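You operate a simulated robot arm through the tools that you are given. There is no shell and no other tool.

Carry out the task below with a simulated two-armed robot. There is one attempt and no reset: what you move stays moved.

## Task
Bleed the tank's hot water jacket, then run the stirrer at speed 1.
Fine: bleed valve open, red valve open, see the little wheel turn, bleed valve shut again.

The check looks at the end state, three seconds after you hand in, the way a careful person would. Anything else that was tipped, shoved, dropped, spilled or broken makes it a failure.

## Robot
Two 7-joint arms with fingered hands on one trunk that stands fixed in place. Base frame: the origin is at the foot of the trunk, x ahead of it, y to its left, z up. Lengths are in mm, angles in rad, forces in N, time in s.
The left shoulder is at [90, 128, 1134], the right one opposite. Payload 5 kg a hand.
The tool frame of a hand sits at the grasp point between the pads (the TCP): z along the fingers, y along the line on which they close. The tips reach 37 mm beyond it. The gripper opens to 124 mm. The gripper's body begins 43 mm behind the TCP. The gripper is a hand of 3 fingers: y runs from the thumb to the fingers, the wrist lies at [-21, -116, -203] in the tool frame, and closing takes about 1.5 s.
Orientation is that of the tool frame in the base frame, as a unit quaternion [w, x, y, z]. With the fingers straight down and the wrist toward the robot, the tool's x, y and z point along [0, 1, 0], [1, 0, 0] and [0, 0, -1] of the base frame.

## Interface
- The arms move only by the tool step_arm. It takes "left_series", "right_series" or both (then of equal length, played together; a hand with none holds still); each is a list that holds one entry, the list of rows, each a list of 6 numbers: the shift along the tool's x, y, z in m, then the turn, a rotation vector about the tool's x, y, z in rad. In form: [[[tx, ty, tz, ax, ay, az], ...]]. A call has 1 to 20 rows; each row shifts and turns the commanded pose from where the row before left it, along the tool's axes as they then stand. "left_jaw" and "right_jaw" are, for a hand that has rows, the gripper command, from -1 (fully open) to 1 (shut), values between in proportion, set as the call begins (left out, the last holds). Rows are played at 5 a second. More than 50 mm and 0.15 rad between two rows, or a gripper value outside its range, and nothing of the call is played. A pose out of reach is approached as far as the arm can. The call stops where the force on the tool passes 40 N (or 10 N more than at its start, if that is more) or the arm is blocked; 0.2 s more then pass. The fingers move at their own pace (about 45 mm/s each) and stop on an object; they squeeze with about 33 N. The grip force told is the motor's: it shows also when the fingers shut on nothing. Time passes only in rows, and 0.2 s behind the last, so rows that do not move let the fingers close. It gives the time, the measured TCP pose, the force on the tool (base axes), the opening and the grip force at its end, in the units of the frame above (readings bear some noise), with the torque about the TCP (base axes, N m) and any sound that the robot's microphone picked up.
- Cameras (640 x 400 px; columns grow to the right, rows downward): "scene" is now at [253.4, 50.6, 1332.7]; the picture's right is [0.51, -0.86, 0.00], its down [-0.26, -0.16, -0.95] and it looks along [0.82, 0.49, -0.30] (base axes); focal length 214 px, centre (320, 200). "left" rides on the left gripper at [-72, -104, -154] in its tool frame; the picture's right is [-0.83, -0.26, 0.49], its down [0.51, -0.72, 0.47] and it looks along [0.23, 0.64, 0.73] (tool axes); focal length 243 px, centre (320, 200). "right" rides on the right gripper at [72, -104, -154] in its tool frame; the picture's right is [-0.83, 0.26, -0.49], its down [-0.51, -0.72, 0.47] and it looks along [-0.23, 0.64, 0.73] (tool axes); focal length 243 px, centre (320, 200). There is no depth. A picture from a camera that has moved, and an enlarged one, comes with that camera's place and axes in the base frame and with its lens. The place of the scene camera against the robot may be out by one fixed shift of up to 18 mm in any direction.
- camera(camera): a new picture of that camera. No time passes.
- slide_trunk(by): slides the trunk up (or, below 0, down) by that many mm; the arms and the scene camera ride with it, the base frame stays. It gives what a move gives, with no picture.
- curl_fingers(index, middle, thumb_bend, thumb_turn, hand): sets how far each is bent, from 0 (flat) to 1 (curled in); at 0.3 the hand is open as for a grip, at 0.7 the pads meet at the TCP. One left out holds its place. A second passes; each finger stops where it meets its share of the squeeze, and holds until it gets a number again. A gripper value or a shape takes the hand back. It gives what a move gives, with no picture; readings hold the bend of each and the force on the fingers (four entries, about 0 where the hand has none), thumb and palm. thumb_turn goes from beside the hand (0) to across from the fingers (1), as for a grip.
- hand_shape(shape, hand): the hand has 3 fingers and takes this shape, open, in about a second: jaw (thumb against the fingers, like two jaws); tri (thumb and two fingers); tip (a fingertip pinch); poke (one finger out to press); point (the index stretched); flat (the hand flat); cup (the hand cupped); fist (a fist). The gripper value then closes the fingers along that shape, each until it touches; the sizes above hold for jaw. It gives what a move gives, with no picture.
- aim_head(pan, tilt): turns the head with the scene camera to pan (to the left, within 1.396 rad either way) and tilt (down, from -0.506 to 1.204), counted from straight ahead of the robot. It gives what a move gives.
- zoom(camera, box): a new picture of the part [left, top, right, bottom] of that camera's present view, enlarged. No time passes.
- hand_in(): hands the job in; it is judged then, once.

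Places have to be worked out from the pictures, the camera data and where the tool is seen. Open the grippers and draw the arms clear of the work before you hand the job in, unless the task says otherwise.

The tools are called after "Call:" as name(argument=value, ...) on one line, values as JSON. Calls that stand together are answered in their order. step_arm: Moves the arms, as the interface text tells. Its arguments: {"type":"object","properties":{"left_series":{"type":"array","items":{"type":"array","items":{"type":"array","items":{"type":"number"}}}},"left_jaw":{"type":"number"},"right_series":{"type":"array","items":{"type":"array","items":{"type":"array","items":{"type":"number"}}}},"right_jaw":{"type":"number"}},"required":[]} The other tools are called the same way: slide_trunk (by) slides the trunk up or down; hand_shape (shape, hand) gives the hand a shape; curl_fingers (index, middle, thumb_bend, thumb_turn, hand) moves the fingers one by one; aim_head (pan, tilt) turns the head that bears the scene camera; camera (camera) takes a picture; zoom (camera, box) takes an enlarged picture of a part of a camera's view; hand_in () hands the job in.

At the start:

```text
t: 0.0
left_tool_pos: [531.5, 590.4, 1437.6]
left_orientation: [0.0, 0.707, 0.707, -0.001]
left_contact_force: [0.4, -0.1, 0.2]
left_moment: [0.0, -0.04, 0.01]
left_width: 123.4
left_grip_force: 0.0
left_shape: jaw
left_bend: [0.3, 0.3, 0.3, 0.98]
left_finger forces: [0.0, 0.0, 0.0, 0.0, 0.0, 0.1]
right_tool_pos: [590.7, 109.3, 1422.2]
right_orientation: [0.0, 0.707, 0.707, 0.0]
right_contact_force: [-0.6, 0.3, -0.3]
right_moment: [0.0, -0.01, 0.0]
right_width: 123.8
right_grip_force: 0.1
right_shape: jaw
right_bend: [0.3, 0.3, 0.3, 0.98]
right_finger forces: [0.0, 0.0, 0.0, 0.0, 0.0, 0.0]
trunk travel left (down, up): [-325.0, 238.0]
head pan, tilt: [0.538, 0.309]
```

scene: 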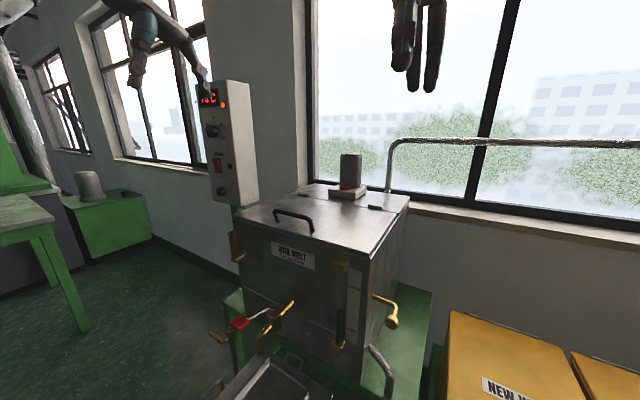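
right: 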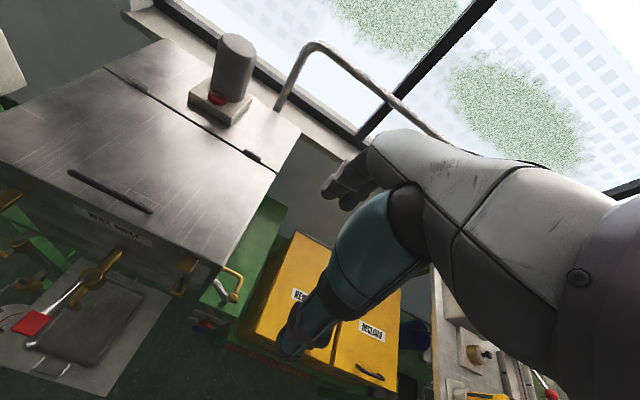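
left: 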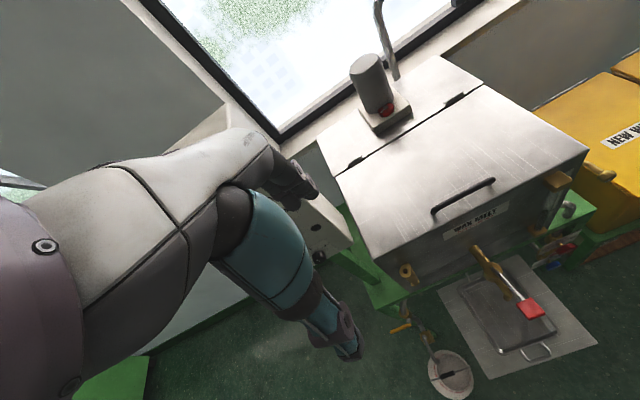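

The start pictures show a wax melt tank, a control box on the left, several brass valves and a motor on the lid. I look closer at the parts before moving anything.

Call:
zoom(camera="scene", box=[180, 70, 280, 220])

Call:
zoom(camera="scene", box=[200, 230, 440, 400])

Call:
zoom(camera="left", box=[360, 200, 640, 400])

Call:
zoom(camera="right", box=[0, 180, 260, 400])

```text
2.67 times, centred on (230, 145) of scene
camera zoom: at [253.4, 50.6, 1332.7], right [0.51, -0.86, 0.0], down [-0.26, -0.16, -0.95], along [0.82, 0.49, -0.3], focal length 572 px, centre (560, 347)
```

zoom: 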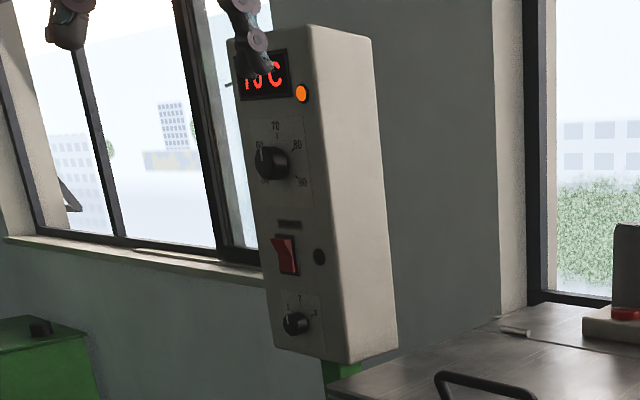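

```text
2.35 times, centred on (320, 315) of scene
camera zoom: at [253.4, 50.6, 1332.7], right [0.51, -0.86, 0.0], down [-0.26, -0.16, -0.95], along [0.82, 0.49, -0.3], focal length 505 px, centre (320, -71)
```

zoom: 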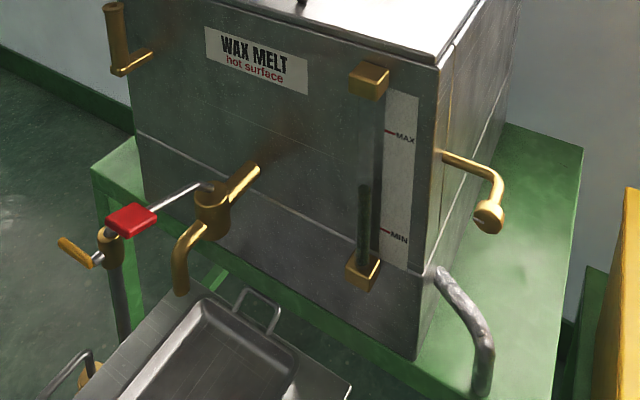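

```text
2.00 times, centred on (500, 300) of left
camera zoom: at [427.6, 518.0, 1591.5], right [-0.26, -0.83, -0.49], down [-0.72, 0.51, -0.47], along [0.64, 0.23, -0.73], focal length 485 px, centre (-40, 0)
```

zoom: 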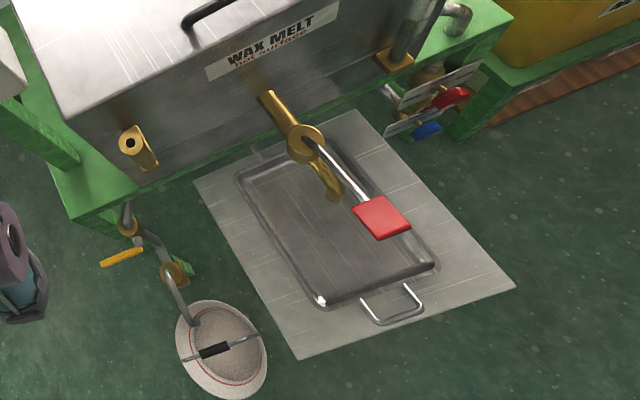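

```text
1.82 times, centred on (130, 290) of right
camera zoom: at [486.9, 181.4, 1575.8], right [0.26, -0.83, 0.49], down [-0.72, -0.51, -0.47], along [0.64, -0.23, -0.73], focal length 441 px, centre (666, 36)
```

zoom: 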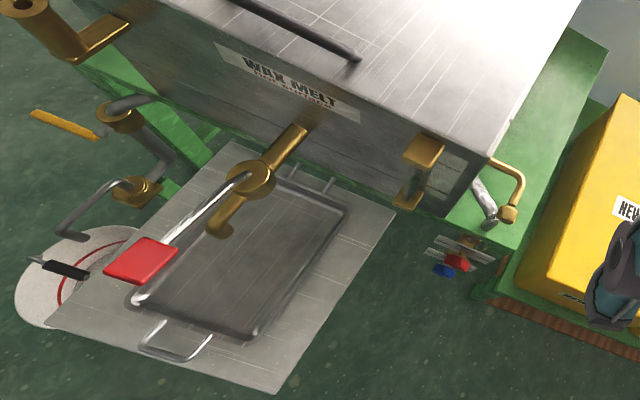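

The red paddle lever seems to be on the wax tap over the tray, and a separate red/blue valve pair sits low on the right. I aim the head at these to read labels.

Call:
aim_head(pan=0.4, tilt=0.75)

Call:
camera(camera="scene")

Call:
zoom(camera="left", box=[520, 200, 620, 280])

Call:
zoom(camera="right", box=[150, 240, 250, 350])

Call:
zoom(camera="left", box=[380, 250, 480, 400])

```text
t: 0.9
left_tool_pos: [530.8, 589.6, 1438.5]
left_orientation: [-0.001, 0.707, 0.707, 0.0]
left_contact_force: [0.3, 0.0, 0.1]
left_moment: [-0.03, 0.04, 0.01]
left_width: 123.4
left_grip_force: 0.1
left_shape: jaw
left_bend: [0.3, 0.3, 0.3, 0.98]
left_finger forces: [0.0, 0.0, 0.1, 0.0, 0.1, 0.0]
right_tool_pos: [591.3, 108.3, 1422.0]
right_orientation: [0.0, 0.707, 0.708, 0.0]
right_contact_force: [-0.8, 0.0, -0.1]
right_moment: [0.02, 0.01, -0.02]
right_width: 123.7
right_grip_force: 0.1
right_shape: jaw
right_bend: [0.3, 0.3, 0.3, 0.98]
right_finger forces: [0.0, 0.0, 0.0, 0.0, 0.0, 0.1]
trunk travel left (down, up): [-325.0, 238.0]
head pan, tilt: [0.4, 0.75]
```

```text
taken
camera scene: at [249.5, 35.1, 1293.2], right [0.39, -0.92, 0.0], down [-0.63, -0.27, -0.73], along [0.67, 0.28, -0.68], focal length 214 px, centre (320, 200)
```

scene: 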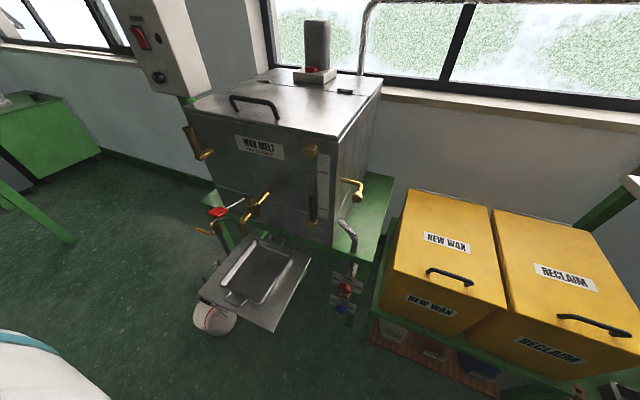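

```text
5.00 times, centred on (570, 240) of left
camera zoom: at [427.5, 518.0, 1591.5], right [-0.26, -0.83, -0.49], down [-0.72, 0.51, -0.47], along [0.64, 0.23, -0.73], focal length 1213 px, centre (-930, 0)
```

zoom: 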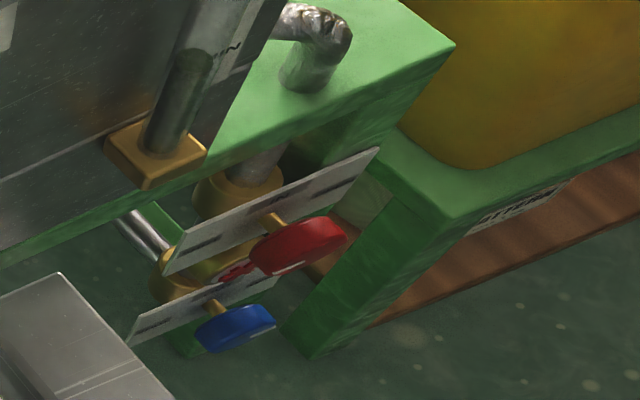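

```text
3.64 times, centred on (200, 295) of right
camera zoom: at [486.9, 181.4, 1575.8], right [0.26, -0.83, 0.49], down [-0.72, -0.51, -0.47], along [0.64, -0.23, -0.73], focal length 882 px, centre (756, -146)
```

zoom: 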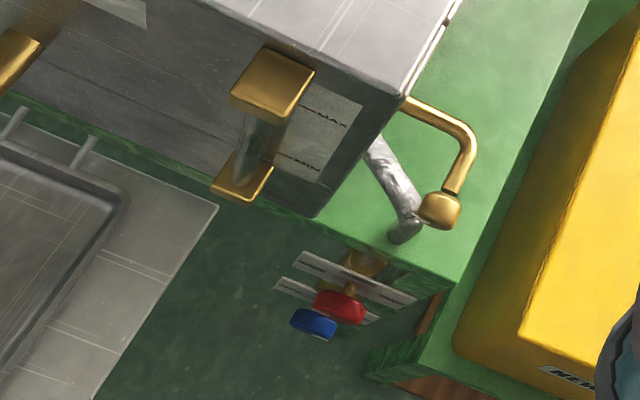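

```text
2.67 times, centred on (430, 325) of left
camera zoom: at [427.5, 518.0, 1591.5], right [-0.26, -0.83, -0.49], down [-0.72, 0.51, -0.47], along [0.64, 0.23, -0.73], focal length 647 px, centre (27, -133)
```

zoom: 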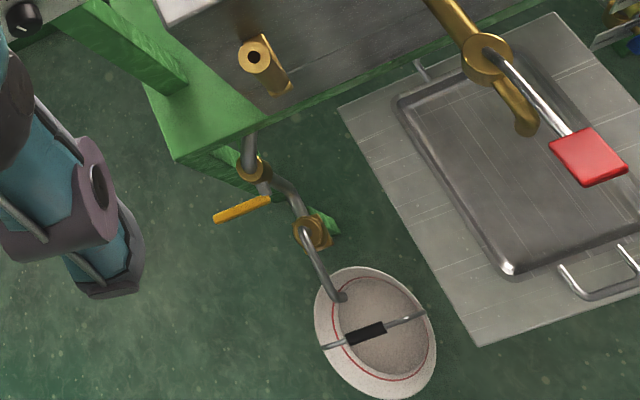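

The yellow lever valve sits on the pipe going down to the enamel bucket, with a brass round body (likely the wheel indicator) after it. I enlarge those parts from the new head view.

Call:
zoom(camera="scene", box=[310, 220, 390, 330])

Call:
zoom(camera="scene", box=[170, 190, 270, 340])

Call:
zoom(camera="scene", box=[110, 0, 210, 110])

Call:
zoom(camera="scene", box=[170, 90, 380, 260])

```text
3.64 times, centred on (350, 275) of scene
camera zoom: at [249.5, 35.1, 1293.2], right [0.39, -0.92, 0.0], down [-0.63, -0.27, -0.73], along [0.67, 0.28, -0.68], focal length 780 px, centre (211, -73)
```

zoom: 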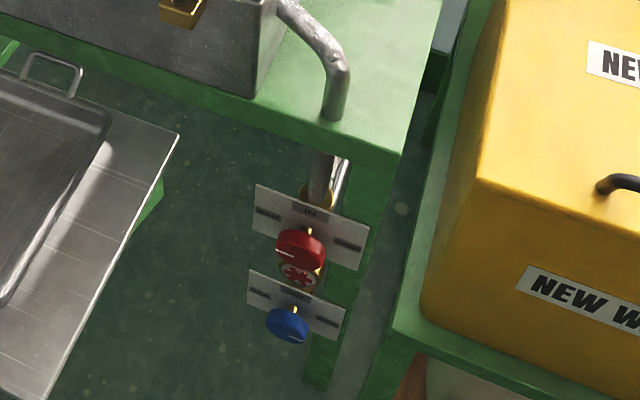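

```text
2.67 times, centred on (220, 265) of scene
camera zoom: at [249.5, 35.1, 1293.2], right [0.39, -0.92, 0.0], down [-0.63, -0.27, -0.73], along [0.67, 0.28, -0.68], focal length 572 px, centre (587, 27)
```

zoom: 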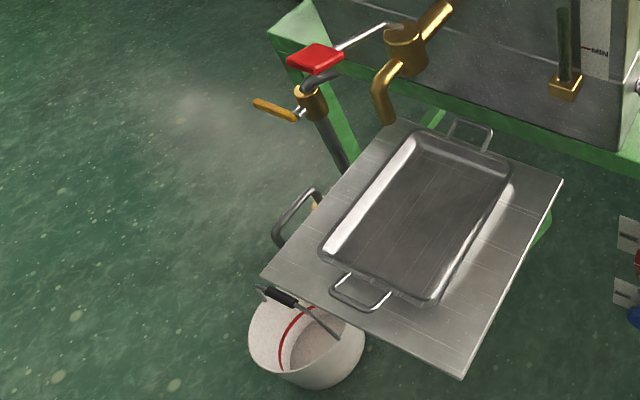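

```text
3.64 times, centred on (160, 55) of scene
camera zoom: at [249.5, 35.1, 1293.2], right [0.39, -0.92, 0.0], down [-0.63, -0.27, -0.73], along [0.67, 0.28, -0.68], focal length 780 px, centre (902, 727)
```

zoom: 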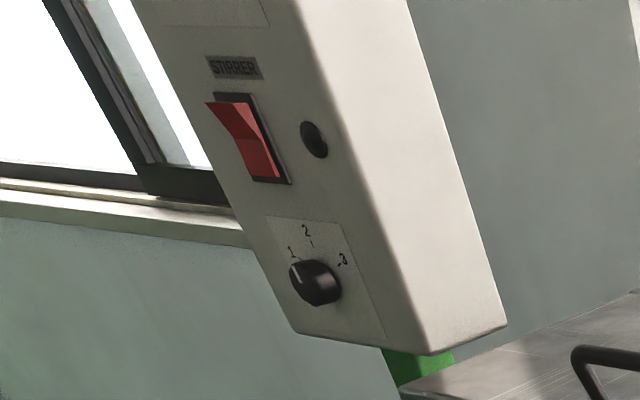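

```text
2.35 times, centred on (275, 175) of scene
camera zoom: at [249.5, 35.1, 1293.2], right [0.39, -0.92, 0.0], down [-0.63, -0.27, -0.73], along [0.67, 0.28, -0.68], focal length 505 px, centre (426, 259)
```

zoom: 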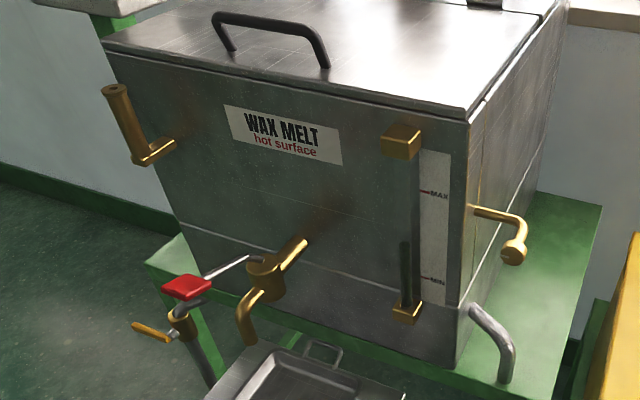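

Between the red and blue valves there's a small red wheel in a round window. I zoom hard on it, the bent brass pipe on the tank's right side, and the motor base.

Call:
zoom(camera="scene", box=[335, 265, 365, 315])

Call:
zoom(camera="scene", box=[330, 165, 380, 205])

Call:
zoom(camera="scene", box=[280, 10, 360, 100])

Call:
zoom(camera="scene", box=[180, 190, 280, 250])

Call:
zoom(camera="left", box=[400, 290, 450, 330])

Call:
zoom(camera="right", box=[0, 180, 100, 330])

```text
8.00 times, centred on (350, 290) of scene
camera zoom: at [249.5, 35.1, 1293.2], right [0.39, -0.92, 0.0], down [-0.63, -0.27, -0.73], along [0.67, 0.28, -0.68], focal length 1716 px, centre (80, -520)
```

zoom: 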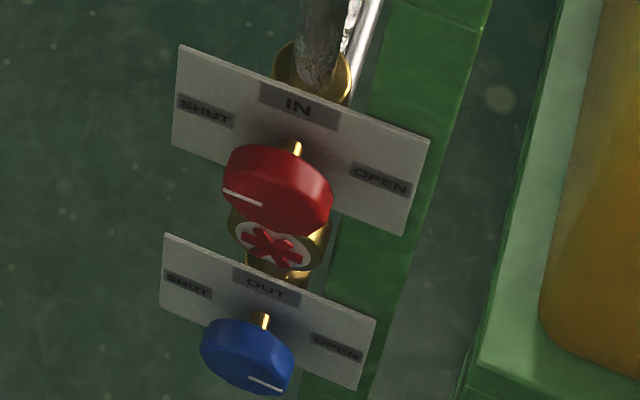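

```text
10.00 times, centred on (355, 185) of scene
camera zoom: at [249.5, 35.1, 1293.2], right [0.39, -0.92, 0.0], down [-0.63, -0.27, -0.73], along [0.67, 0.28, -0.68], focal length 2145 px, centre (-30, 350)
```

zoom: 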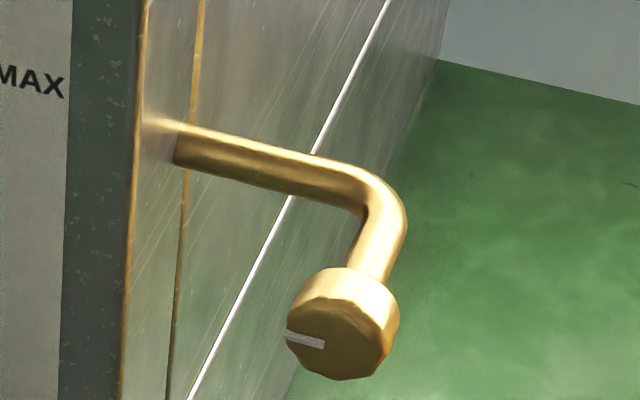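

```text
4.44 times, centred on (320, 55) of scene
camera zoom: at [249.5, 35.1, 1293.2], right [0.39, -0.92, 0.0], down [-0.63, -0.27, -0.73], along [0.67, 0.28, -0.68], focal length 953 px, centre (320, 844)
```

zoom: 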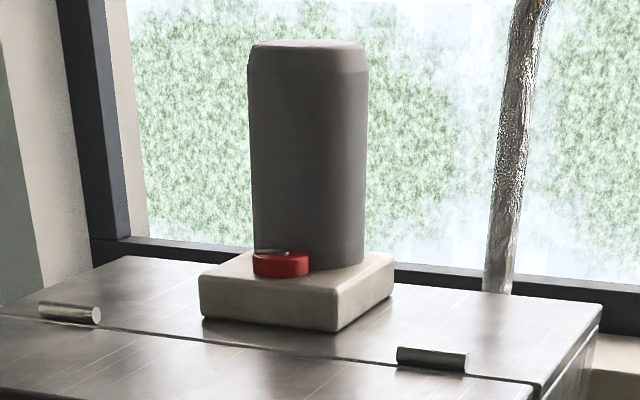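

```text
6.40 times, centred on (230, 220) of scene
camera zoom: at [249.5, 35.1, 1293.2], right [0.39, -0.92, 0.0], down [-0.63, -0.27, -0.73], along [0.67, 0.28, -0.68], focal length 1373 px, centre (896, 72)
```

zoom: 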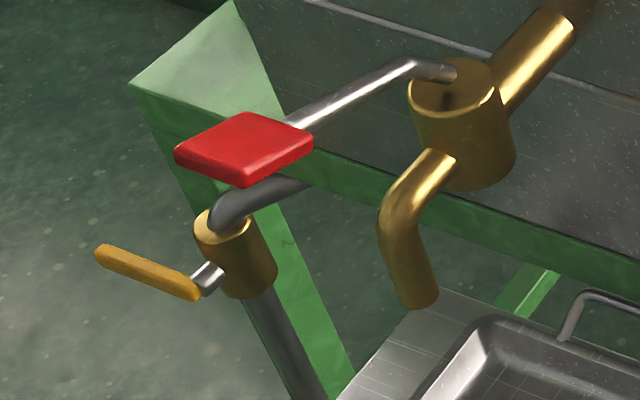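

```text
10.00 times, centred on (425, 310) of left
camera zoom: at [427.5, 518.0, 1591.5], right [-0.26, -0.83, -0.49], down [-0.72, 0.51, -0.47], along [0.64, 0.23, -0.73], focal length 2426 px, centre (-730, -900)
```

zoom: 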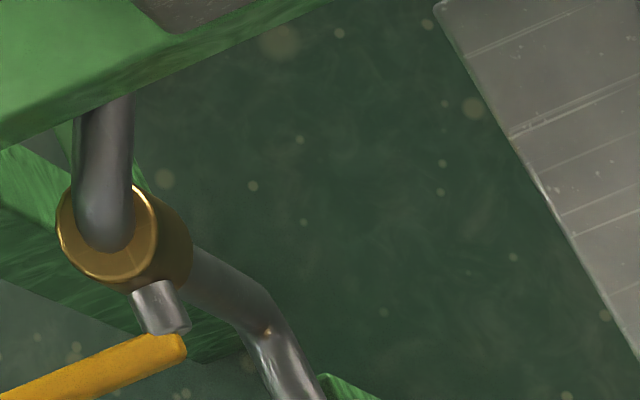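

```text
2.67 times, centred on (50, 255) of right
camera zoom: at [486.9, 181.4, 1575.8], right [0.26, -0.83, 0.49], down [-0.72, -0.51, -0.47], along [0.64, -0.23, -0.73], focal length 647 px, centre (1040, 53)
```

zoom: 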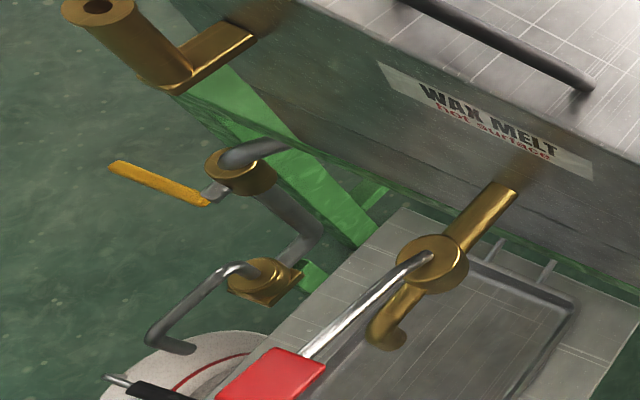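

Reading the views: the red "IN" knob is near (622, 87, 483) with its line to SHUT, the blue "OUT" knob's line looks to be at OPEN, and the wheel window is between them. The bent brass pipe on the tank's right side ends in a knob with a pointer at about (637, 100, 938), and the yellow lever valve is at about (581, 670, 580). I enlarge the candidates for "bleed" and the motor button before I decide.

Call:
zoom(camera="right", box=[215, 265, 255, 315])

Call:
zoom(camera="left", box=[340, 40, 440, 140])

Call:
zoom(camera="right", box=[180, 30, 260, 120])

Call:
zoom(camera="left", box=[290, 190, 370, 280])

```text
8.00 times, centred on (235, 290) of right
camera zoom: at [486.9, 181.4, 1575.8], right [0.26, -0.83, 0.49], down [-0.72, -0.51, -0.47], along [0.64, -0.23, -0.73], focal length 1941 px, centre (1000, -520)
```

zoom: 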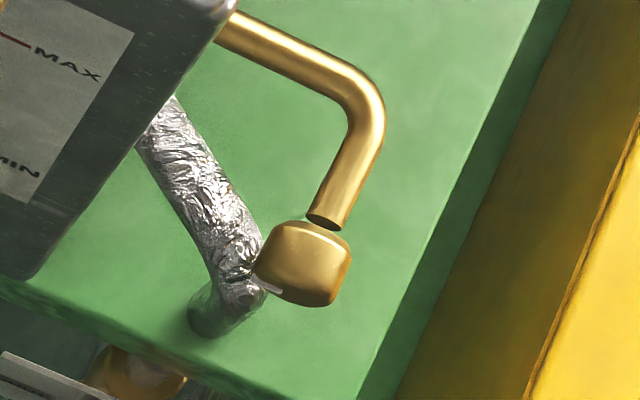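

```text
4.00 times, centred on (390, 90) of left
camera zoom: at [427.5, 518.0, 1591.5], right [-0.26, -0.83, -0.49], down [-0.72, 0.51, -0.47], along [0.64, 0.23, -0.73], focal length 970 px, centre (40, 640)
```

zoom: 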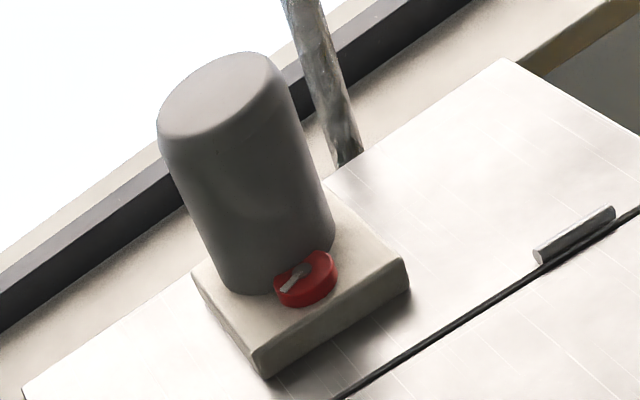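

```text
4.44 times, centred on (220, 75) of right
camera zoom: at [486.9, 181.4, 1575.8], right [0.26, -0.83, 0.49], down [-0.72, -0.51, -0.47], along [0.64, -0.23, -0.73], focal length 1078 px, centre (764, 756)
```

zoom: 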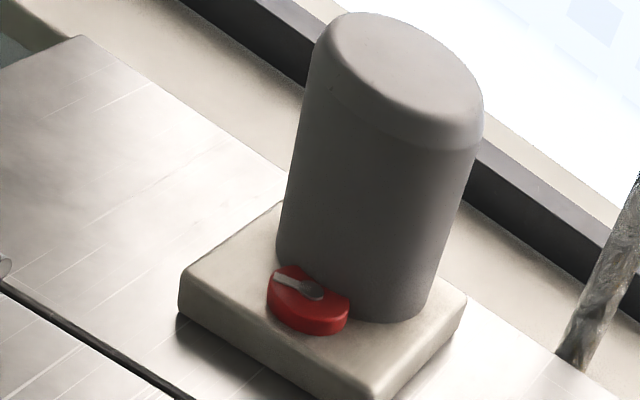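

```text
4.44 times, centred on (330, 235) of left
camera zoom: at [427.5, 518.0, 1591.5], right [-0.26, -0.83, -0.49], down [-0.72, 0.51, -0.47], along [0.64, 0.23, -0.73], focal length 1078 px, centre (276, 44)
```

zoom: 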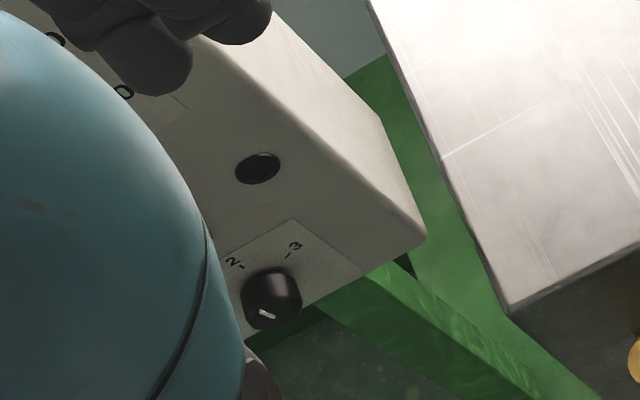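

The motor foot carries a red rotary isolator and the speed knob shows marks 1-2-3. I draw both hands back toward the robot so that they hide nothing, then look again.

Call:
step_arm(left_series=[[[0, -0.04, 0, 0, 0, 0], [0, -0.04, 0, 0, 0, 0], [0, -0.04, 0, 0, 0, 0], [0, -0.04, 0, 0, 0, 0], [0, 0, 0, 0, 0, 0], [0, 0, 0, 0, 0, 0]]], right_series=[[[-0.04, -0.04, 0, 0, 0, 0], [-0.04, -0.04, 0, 0, 0, 0], [-0.04, -0.04, 0, 0, 0, 0], [-0.04, -0.04, 0, 0, 0, 0], [-0.04, -0.03, 0, 0, 0, 0], [-0.04, 0, 0, 0, 0, 0]]])

Call:
aim_head(pan=0.75, tilt=0.2)

Call:
camera(camera="scene")

```text
refused: row 1 steps farther than a row can; nothing moved
```

```text
t: 1.9
left_tool_pos: [530.3, 590.4, 1438.9]
left_orientation: [0.0, 0.707, 0.707, 0.0]
left_contact_force: [-0.2, 0.9, -0.1]
left_moment: [0.02, -0.01, 0.01]
left_width: 123.4
left_grip_force: 0.1
left_shape: jaw
left_bend: [0.3, 0.3, 0.3, 0.98]
left_finger forces: [0.0, 0.0, 0.0, 0.1, 0.0, 0.0]
right_tool_pos: [590.6, 109.9, 1421.6]
right_orientation: [0.0, 0.707, 0.708, 0.0]
right_contact_force: [-0.2, 0.7, 0.1]
right_moment: [0.0, -0.03, -0.01]
right_width: 123.4
right_grip_force: 0.0
right_shape: jaw
right_bend: [0.3, 0.3, 0.3, 0.98]
right_finger forces: [0.0, 0.0, 0.0, 0.1, 0.0, 0.0]
trunk travel left (down, up): [-325.0, 238.0]
head pan, tilt: [0.75, 0.201]
```

```text
taken
camera scene: at [241.4, 66.4, 1342.7], right [0.68, -0.73, 0.0], down [-0.15, -0.14, -0.98], along [0.72, 0.67, -0.2], focal length 214 px, centre (320, 200)
```

scene: 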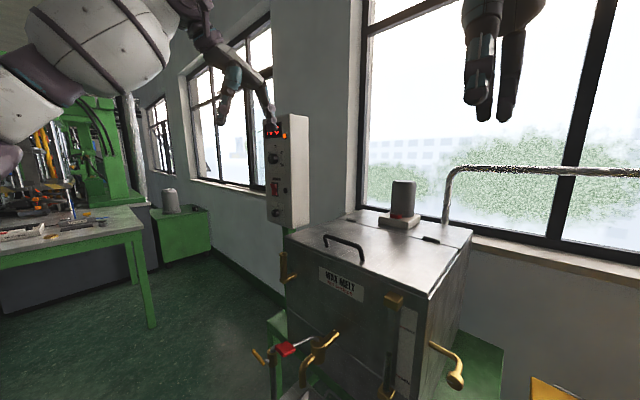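

The call was refused because the diagonal step was over 50 mm, so I use smaller steps.

Call:
step_arm(left_series=[[[0, -0.04, 0, 0, 0, 0], [0, -0.04, 0, 0, 0, 0], [0, -0.04, 0, 0, 0, 0], [0, -0.04, 0, 0, 0, 0], [0, 0, 0, 0, 0, 0], [0, 0, 0, 0, 0, 0], [0, 0, 0, 0, 0, 0], [0, 0, 0, 0, 0, 0]]], right_series=[[[-0.03, -0.03, 0, 0, 0, 0], [-0.03, -0.03, 0, 0, 0, 0], [-0.03, -0.03, 0, 0, 0, 0], [-0.03, -0.03, 0, 0, 0, 0], [-0.03, -0.03, 0, 0, 0, 0], [-0.03, 0, 0, 0, 0, 0], [-0.03, 0, 0, 0, 0, 0], [-0.03, 0, 0, 0, 0, 0]]])

Call:
camera(camera="scene")

Call:
zoom(camera="scene", box=[260, 100, 320, 165])

Call:
zoom(camera="scene", box=[260, 165, 320, 235])

Call:
zoom(camera="scene", box=[370, 170, 430, 235])

Call:
zoom(camera="scene", box=[260, 230, 420, 310])

```text
t: 3.7
left_tool_pos: [371.6, 588.6, 1438.6]
left_orientation: [0.0, 0.707, 0.707, 0.001]
left_contact_force: [-0.5, 0.3, 1.0]
left_moment: [0.04, 0.01, 0.02]
left_width: 123.7
left_grip_force: 0.0
left_shape: jaw
left_bend: [0.3, 0.3, 0.3, 0.98]
left_finger forces: [0.0, 0.1, 0.0, 0.0, 0.0, 0.0]
right_tool_pos: [439.5, -134.2, 1420.9]
right_orientation: [0.0, 0.707, 0.707, 0.001]
right_contact_force: [-1.1, -0.2, -0.2]
right_moment: [0.05, -0.01, 0.02]
right_width: 123.8
right_grip_force: 0.0
right_shape: jaw
right_bend: [0.3, 0.3, 0.3, 0.98]
right_finger forces: [0.0, 0.0, 0.0, 0.1, 0.1, 0.0]
trunk travel left (down, up): [-325.0, 238.0]
head pan, tilt: [0.75, 0.201]
```

```text
taken
camera scene: at [241.1, 64.5, 1343.0], right [0.68, -0.73, 0.0], down [-0.15, -0.13, -0.98], along [0.72, 0.67, -0.2], focal length 214 px, centre (320, 200)
```

scene: 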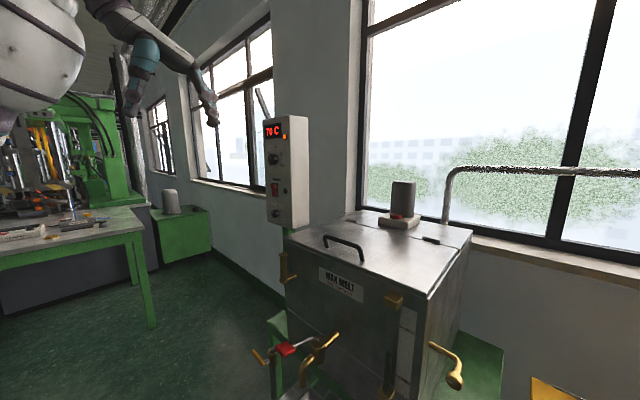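

```text
6.15 times, centred on (290, 132) of scene
camera zoom: at [241.1, 64.5, 1343.0], right [0.68, -0.73, 0.0], down [-0.15, -0.13, -0.98], along [0.72, 0.67, -0.2], focal length 1320 px, centre (505, 615)
```

zoom: 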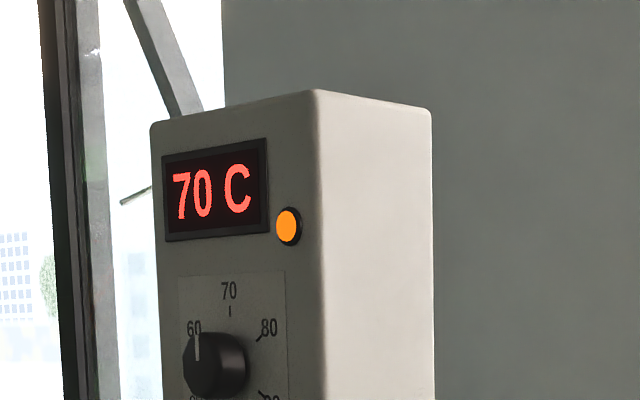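

```text
5.71 times, centred on (290, 200) of scene
camera zoom: at [241.1, 64.5, 1343.0], right [0.68, -0.73, 0.0], down [-0.15, -0.13, -0.98], along [0.72, 0.67, -0.2], focal length 1226 px, centre (491, 200)
```

zoom: 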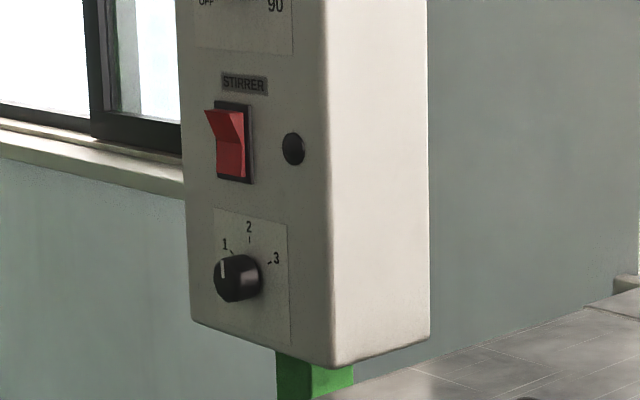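

```text
6.15 times, centred on (400, 202) of scene
camera zoom: at [241.1, 64.5, 1343.0], right [0.68, -0.73, 0.0], down [-0.15, -0.13, -0.98], along [0.72, 0.67, -0.2], focal length 1320 px, centre (-172, 185)
```

zoom: 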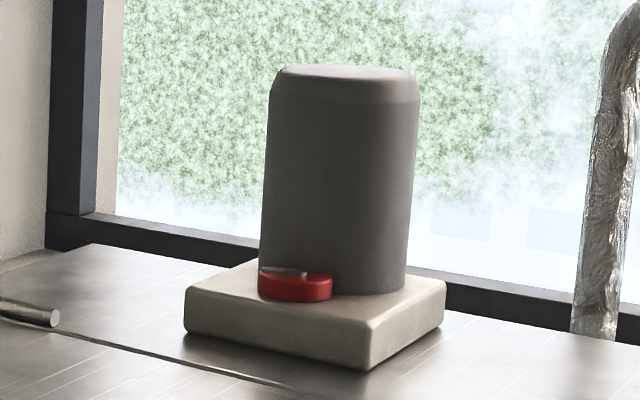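

```text
4.00 times, centred on (340, 270) of scene
camera zoom: at [241.1, 64.5, 1343.0], right [0.68, -0.73, 0.0], down [-0.15, -0.13, -0.98], along [0.72, 0.67, -0.2], focal length 858 px, centre (240, -80)
```

zoom: 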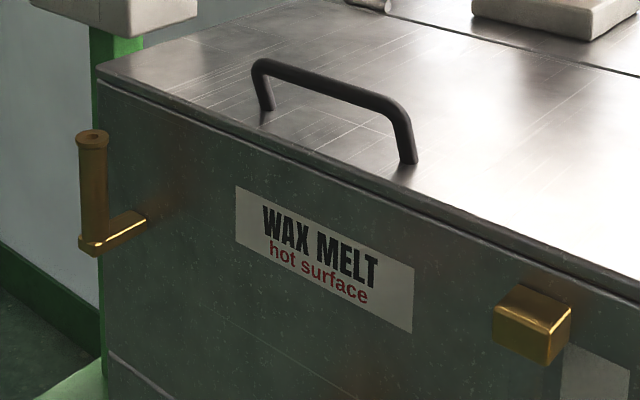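

The temperature display shows 70 C, the stirrer lamp is dark, and the rocker's upper half stands out (lower half pressed). I zoom in further on the speed knob, rocker and isolator pointer.

Call:
zoom(camera="scene", box=[268, 198, 292, 222])

Call:
zoom(camera="scene", box=[264, 176, 296, 200])

Call:
zoom(camera="scene", box=[385, 205, 409, 225])

Call:
zoom(camera="right", box=[0, 0, 640, 400])

Call:
zoom(camera="left", box=[0, 0, 640, 400])

```text
16.00 times, centred on (280, 210) of scene
camera zoom: at [241.1, 64.5, 1343.0], right [0.68, -0.73, 0.0], down [-0.15, -0.13, -0.98], along [0.72, 0.67, -0.2], focal length 3432 px, centre (960, 40)
```

zoom: 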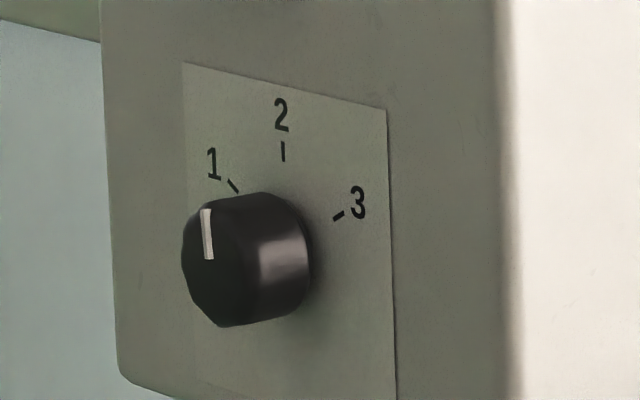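

```text
16.00 times, centred on (280, 188) of scene
camera zoom: at [241.1, 64.5, 1343.0], right [0.68, -0.73, 0.0], down [-0.15, -0.13, -0.98], along [0.72, 0.67, -0.2], focal length 3432 px, centre (960, 392)
```

zoom: 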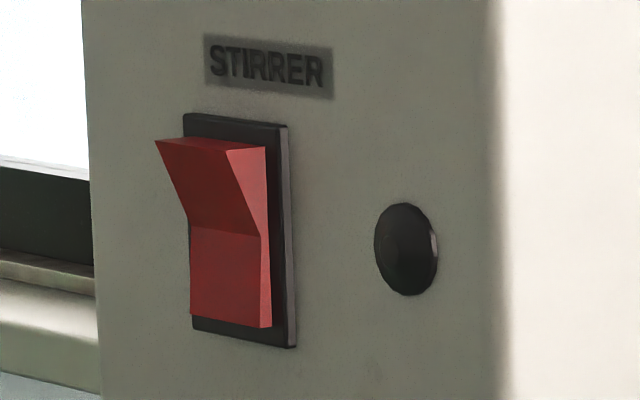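

```text
16.00 times, centred on (397, 215) of scene
camera zoom: at [241.1, 64.5, 1343.0], right [0.68, -0.73, 0.0], down [-0.15, -0.13, -0.98], along [0.72, 0.67, -0.2], focal length 3432 px, centre (-912, -40)
```

zoom: 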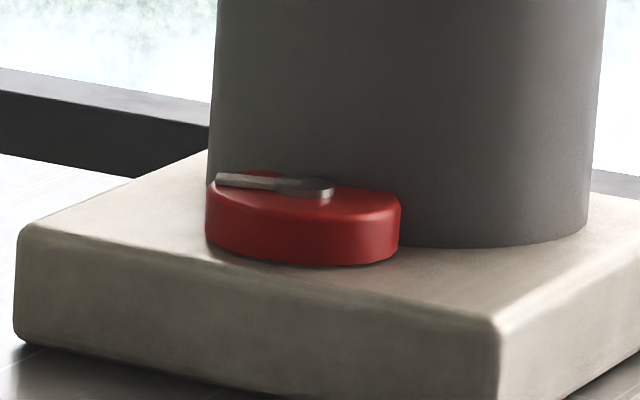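

```text
1.00 times, centred on (320, 200) of right (not enlarged: the box is as wide or as high as the picture)
camera zoom: at [336.5, -61.7, 1575.0], right [0.26, -0.83, 0.49], down [-0.72, -0.51, -0.47], along [0.64, -0.23, -0.73], focal length 243 px, centre (320, 200)
```

zoom: 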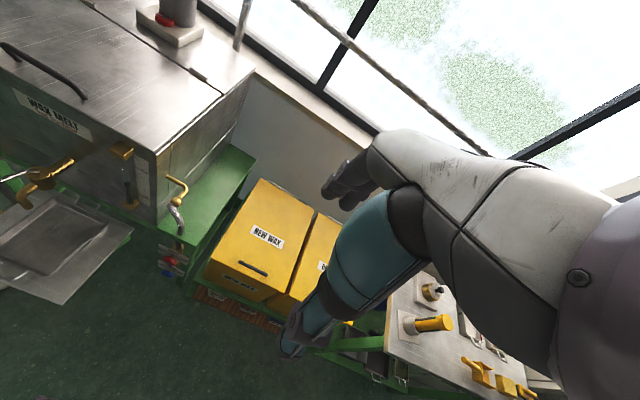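

```text
1.00 times, centred on (320, 200) of left (not enlarged: the box is as wide or as high as the picture)
camera zoom: at [267.6, 515.8, 1591.7], right [-0.26, -0.83, -0.49], down [-0.72, 0.51, -0.47], along [0.64, 0.23, -0.73], focal length 243 px, centre (320, 200)
```

zoom: 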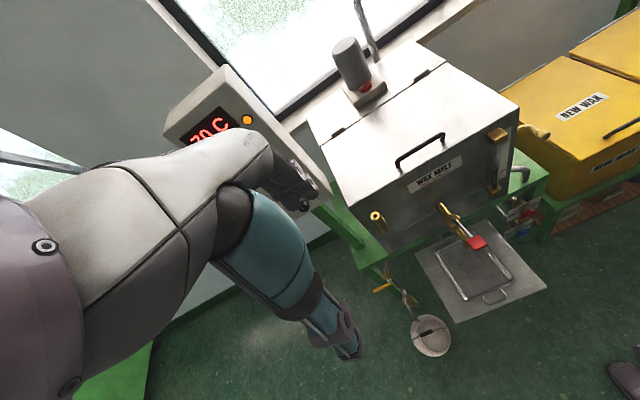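

The speed knob's line points close to "2" (it must come to 1), and the isolator's lever on the motor foot points about to +y. Before sliding the trunk down I look at what lies beneath both arms.

Call:
aim_head(pan=-0.5, tilt=0.9)

Call:
camera(camera="scene")

Call:
aim_head(pan=0.7, tilt=0.9)

Call:
camera(camera="scene")

```text
t: 5.1
left_tool_pos: [372.2, 590.1, 1438.6]
left_orientation: [0.001, 0.707, 0.707, 0.0]
left_contact_force: [-0.3, -0.5, -1.4]
left_moment: [-0.05, 0.01, 0.01]
left_width: 123.8
left_grip_force: 0.0
left_shape: jaw
left_bend: [0.3, 0.3, 0.3, 0.98]
left_finger forces: [0.0, 0.0, 0.0, 0.1, 0.0, 0.0]
right_tool_pos: [440.5, -130.7, 1421.2]
right_orientation: [0.0, 0.707, 0.707, 0.0]
right_contact_force: [-0.3, 0.6, 0.1]
right_moment: [0.01, -0.01, -0.01]
right_width: 123.9
right_grip_force: 0.1
right_shape: jaw
right_bend: [0.3, 0.3, 0.3, 0.98]
right_finger forces: [0.1, 0.0, 0.0, 0.0, 0.0, 0.1]
trunk travel left (down, up): [-325.0, 238.0]
head pan, tilt: [-0.499, 0.901]
```

```text
taken
camera scene: at [239.5, -33.1, 1281.3], right [-0.48, -0.88, 0.0], down [-0.69, 0.37, -0.62], along [0.55, -0.3, -0.78], focal length 214 px, centre (320, 200)
```

scene: 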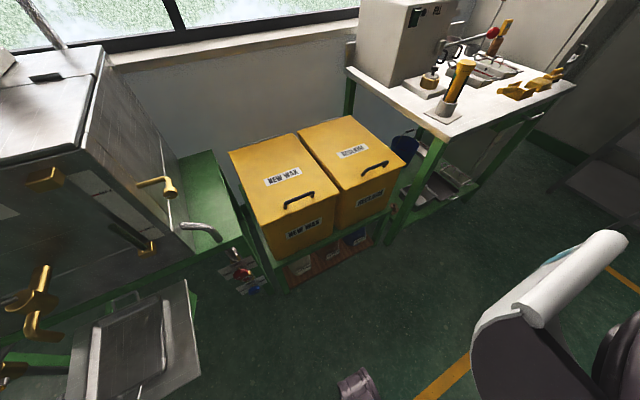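

```text
t: 6.5
left_tool_pos: [371.4, 590.4, 1437.9]
left_orientation: [0.0, 0.707, 0.707, 0.0]
left_contact_force: [-0.7, -0.7, -0.1]
left_moment: [0.03, 0.04, 0.02]
left_width: 123.7
left_grip_force: 0.1
left_shape: jaw
left_bend: [0.3, 0.3, 0.3, 0.98]
left_finger forces: [0.0, 0.0, 0.0, 0.1, 0.1, 0.0]
right_tool_pos: [441.0, -131.3, 1420.7]
right_orientation: [0.001, 0.707, 0.707, 0.0]
right_contact_force: [0.3, 0.9, -0.1]
right_moment: [0.0, -0.02, 0.0]
right_width: 123.7
right_grip_force: 0.1
right_shape: jaw
right_bend: [0.3, 0.3, 0.3, 0.98]
right_finger forces: [0.0, 0.1, 0.0, 0.0, 0.0, 0.0]
trunk travel left (down, up): [-325.0, 238.0]
head pan, tilt: [0.7, 0.901]
```

```text
taken
camera scene: at [231.0, 51.4, 1281.3], right [0.64, -0.77, 0.0], down [-0.6, -0.5, -0.62], along [0.48, 0.4, -0.78], focal length 214 px, centre (320, 200)
```

scene: 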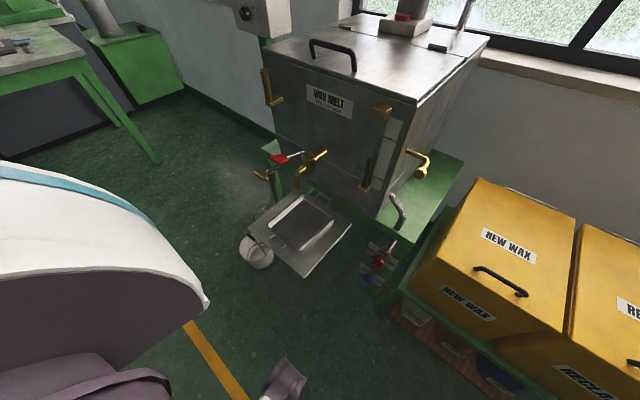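

Nothing lies under the hands or elbows, so I slide the trunk down to see the low valves level and bring them into reach.

Call:
slide_trunk(by=-300)

Call:
aim_head(pan=0.55, tilt=0.6)

Call:
camera(camera="scene")

```text
t: 9.5
left_tool_pos: [371.1, 589.1, 1138.1]
left_orientation: [0.0, 0.707, 0.707, 0.0]
left_contact_force: [-0.2, 0.0, -0.3]
left_moment: [0.02, 0.0, 0.0]
left_width: 123.8
left_grip_force: 0.1
left_shape: jaw
left_bend: [0.3, 0.3, 0.3, 0.98]
left_finger forces: [0.0, 0.0, 0.0, 0.1, 0.0, 0.0]
right_tool_pos: [556.6, -130.7, 1043.8]
right_orientation: [-0.068, 0.703, 0.705, -0.064]
right_contact_force: [-0.6, -0.1, 0.2]
right_moment: [0.0, -0.02, 0.01]
right_width: 124.0
right_grip_force: 0.1
right_shape: jaw
right_bend: [0.3, 0.3, 0.3, 0.98]
right_finger forces: [0.0, 0.0, 0.1, 0.0, 0.0, 0.0]
trunk travel left (down, up): [-25.0, 538.0]
head pan, tilt: [0.7, 0.901]
```

```text
t: 10.3
left_tool_pos: [371.2, 590.6, 1138.6]
left_orientation: [0.0, 0.707, 0.707, 0.001]
left_contact_force: [0.0, 0.0, -0.4]
left_moment: [0.01, -0.01, -0.02]
left_width: 123.8
left_grip_force: 0.0
left_shape: jaw
left_bend: [0.3, 0.3, 0.3, 0.98]
left_finger forces: [0.1, 0.1, 0.1, 0.0, 0.0, 0.0]
right_tool_pos: [555.8, -131.9, 1043.4]
right_orientation: [-0.068, 0.703, 0.705, -0.065]
right_contact_force: [0.0, -0.4, 0.2]
right_moment: [0.03, -0.02, -0.03]
right_width: 123.8
right_grip_force: 0.0
right_shape: jaw
right_bend: [0.3, 0.3, 0.3, 0.98]
right_finger forces: [0.1, 0.0, 0.0, 0.0, 0.1, 0.1]
trunk travel left (down, up): [-25.0, 538.0]
head pan, tilt: [0.55, 0.6]
```

```text
taken
camera scene: at [347.3, 49.0, 979.7], right [0.52, -0.85, 0.0], down [-0.48, -0.3, -0.82], along [0.7, 0.43, -0.57], focal length 214 px, centre (320, 200)
```

scene: 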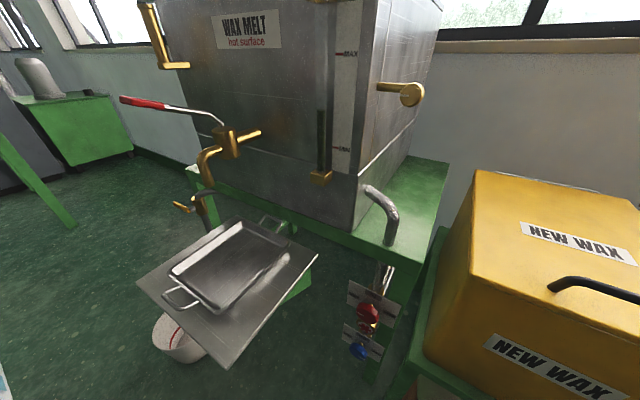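

The trunk went down and the head moved forward too; the right hand now stands at (556, -131, 1043), slightly tilted. I zoom on the valves from this lower view.

Call:
zoom(camera="scene", box=[335, 260, 415, 375])

Call:
zoom(camera="scene", box=[130, 170, 270, 370])

Call:
zoom(camera="scene", box=[370, 70, 430, 120])

Call:
zoom(camera="scene", box=[110, 60, 290, 230])

```text
3.48 times, centred on (375, 318) of scene
camera zoom: at [347.3, 49.0, 979.7], right [0.52, -0.85, 0.0], down [-0.48, -0.3, -0.82], along [0.7, 0.43, -0.57], focal length 746 px, centre (129, -209)
```

zoom: 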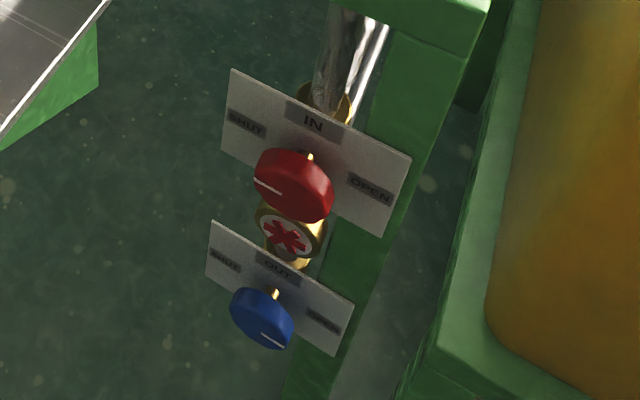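

```text
2.00 times, centred on (200, 270) of scene
camera zoom: at [347.3, 49.0, 979.7], right [0.52, -0.85, 0.0], down [-0.48, -0.3, -0.82], along [0.7, 0.43, -0.57], focal length 429 px, centre (560, 60)
```

zoom: 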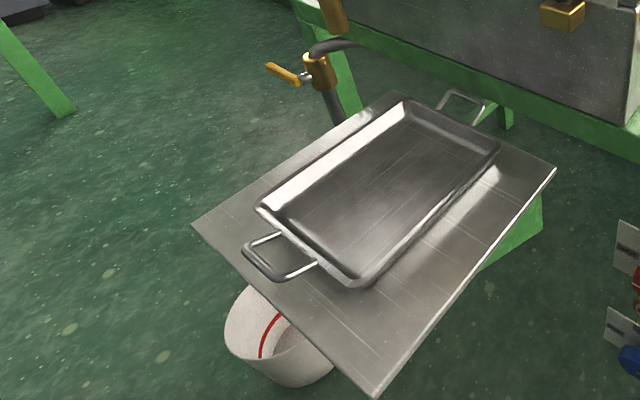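

```text
8.00 times, centred on (400, 95) of scene
camera zoom: at [347.3, 49.0, 979.7], right [0.52, -0.85, 0.0], down [-0.48, -0.3, -0.82], along [0.7, 0.43, -0.57], focal length 1716 px, centre (-320, 1040)
```

zoom: 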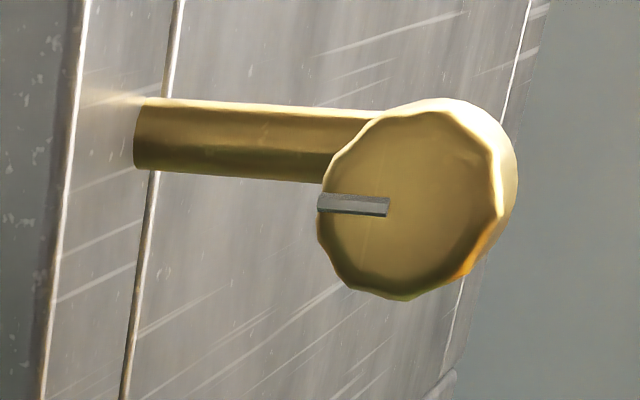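

```text
2.35 times, centred on (200, 145) of scene
camera zoom: at [347.3, 49.0, 979.7], right [0.52, -0.85, 0.0], down [-0.48, -0.3, -0.82], along [0.7, 0.43, -0.57], focal length 505 px, centre (602, 329)
```

zoom: 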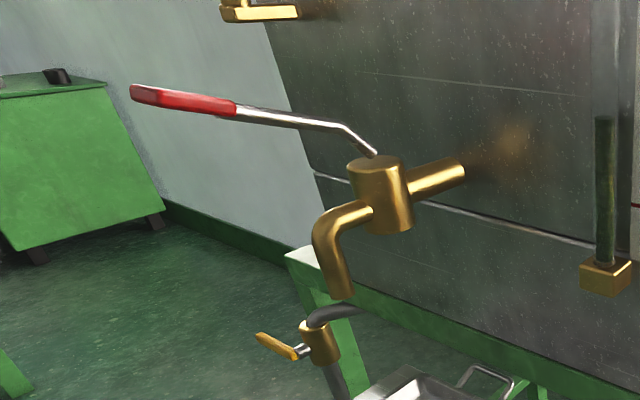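

The elbow knob's pointer lies to the left. I look from the hand cameras to see the pipe with the yellow lever down to the bucket.

Call:
camera(camera="left")

Call:
camera(camera="right")

Call:
aim_head(pan=0.9, tilt=0.9)

Call:
camera(camera="scene")

```text
taken
camera left: at [267.6, 518.0, 1291.5], right [-0.26, -0.83, -0.49], down [-0.72, 0.51, -0.47], along [0.64, 0.23, -0.73], focal length 243 px, centre (320, 200)
```

left: 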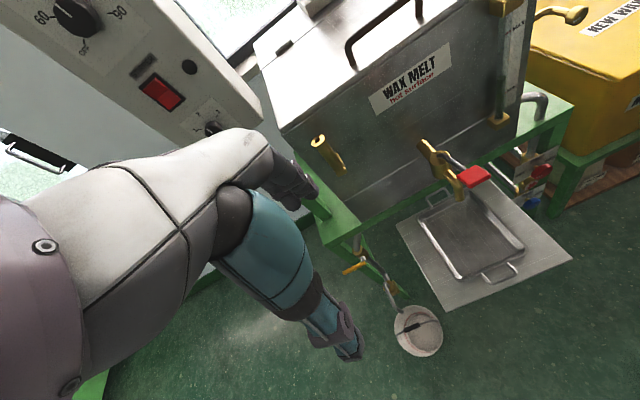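

```text
taken
camera right: at [483.0, -59.5, 1214.3], right [0.35, -0.83, 0.43], down [-0.8, -0.51, -0.33], along [0.49, -0.23, -0.84], focal length 243 px, centre (320, 200)
```

right: 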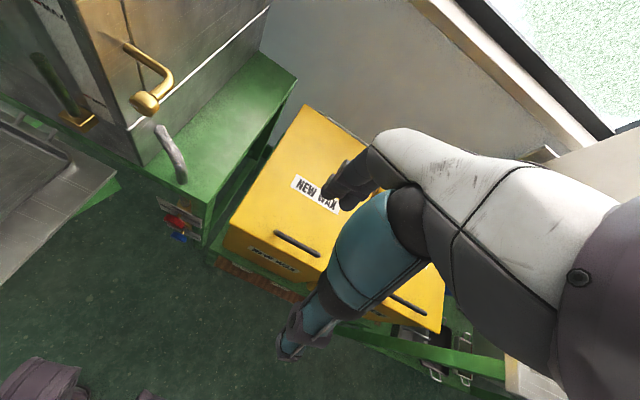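

```text
t: 11.1
left_tool_pos: [371.8, 589.4, 1138.3]
left_orientation: [0.0, 0.707, 0.707, 0.0]
left_contact_force: [-0.4, -0.4, 0.3]
left_moment: [-0.02, 0.01, 0.01]
left_width: 123.9
left_grip_force: 0.1
left_shape: jaw
left_bend: [0.3, 0.3, 0.3, 0.98]
left_finger forces: [0.0, 0.1, 0.1, 0.0, 0.0, 0.0]
right_tool_pos: [556.4, -131.0, 1043.5]
right_orientation: [-0.068, 0.703, 0.705, -0.065]
right_contact_force: [0.2, 0.2, 0.2]
right_moment: [0.01, 0.0, 0.01]
right_width: 123.9
right_grip_force: 0.0
right_shape: jaw
right_bend: [0.3, 0.3, 0.3, 0.98]
right_finger forces: [0.0, 0.1, 0.1, 0.0, 0.1, 0.1]
trunk travel left (down, up): [-25.0, 538.0]
head pan, tilt: [0.901, 0.901]
```

```text
taken
camera scene: at [319.0, 61.9, 955.1], right [0.78, -0.62, 0.0], down [-0.49, -0.61, -0.62], along [0.39, 0.49, -0.78], focal length 214 px, centre (320, 200)
```

scene: 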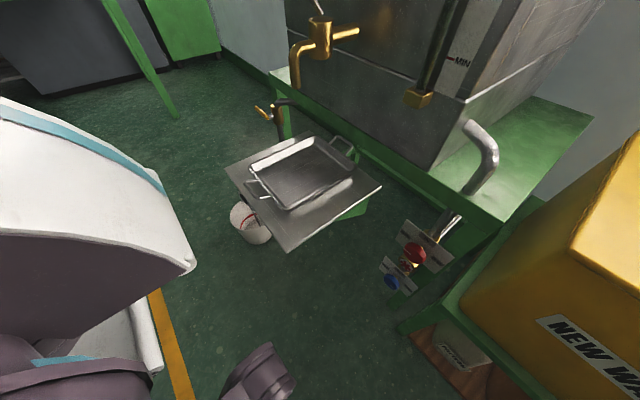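

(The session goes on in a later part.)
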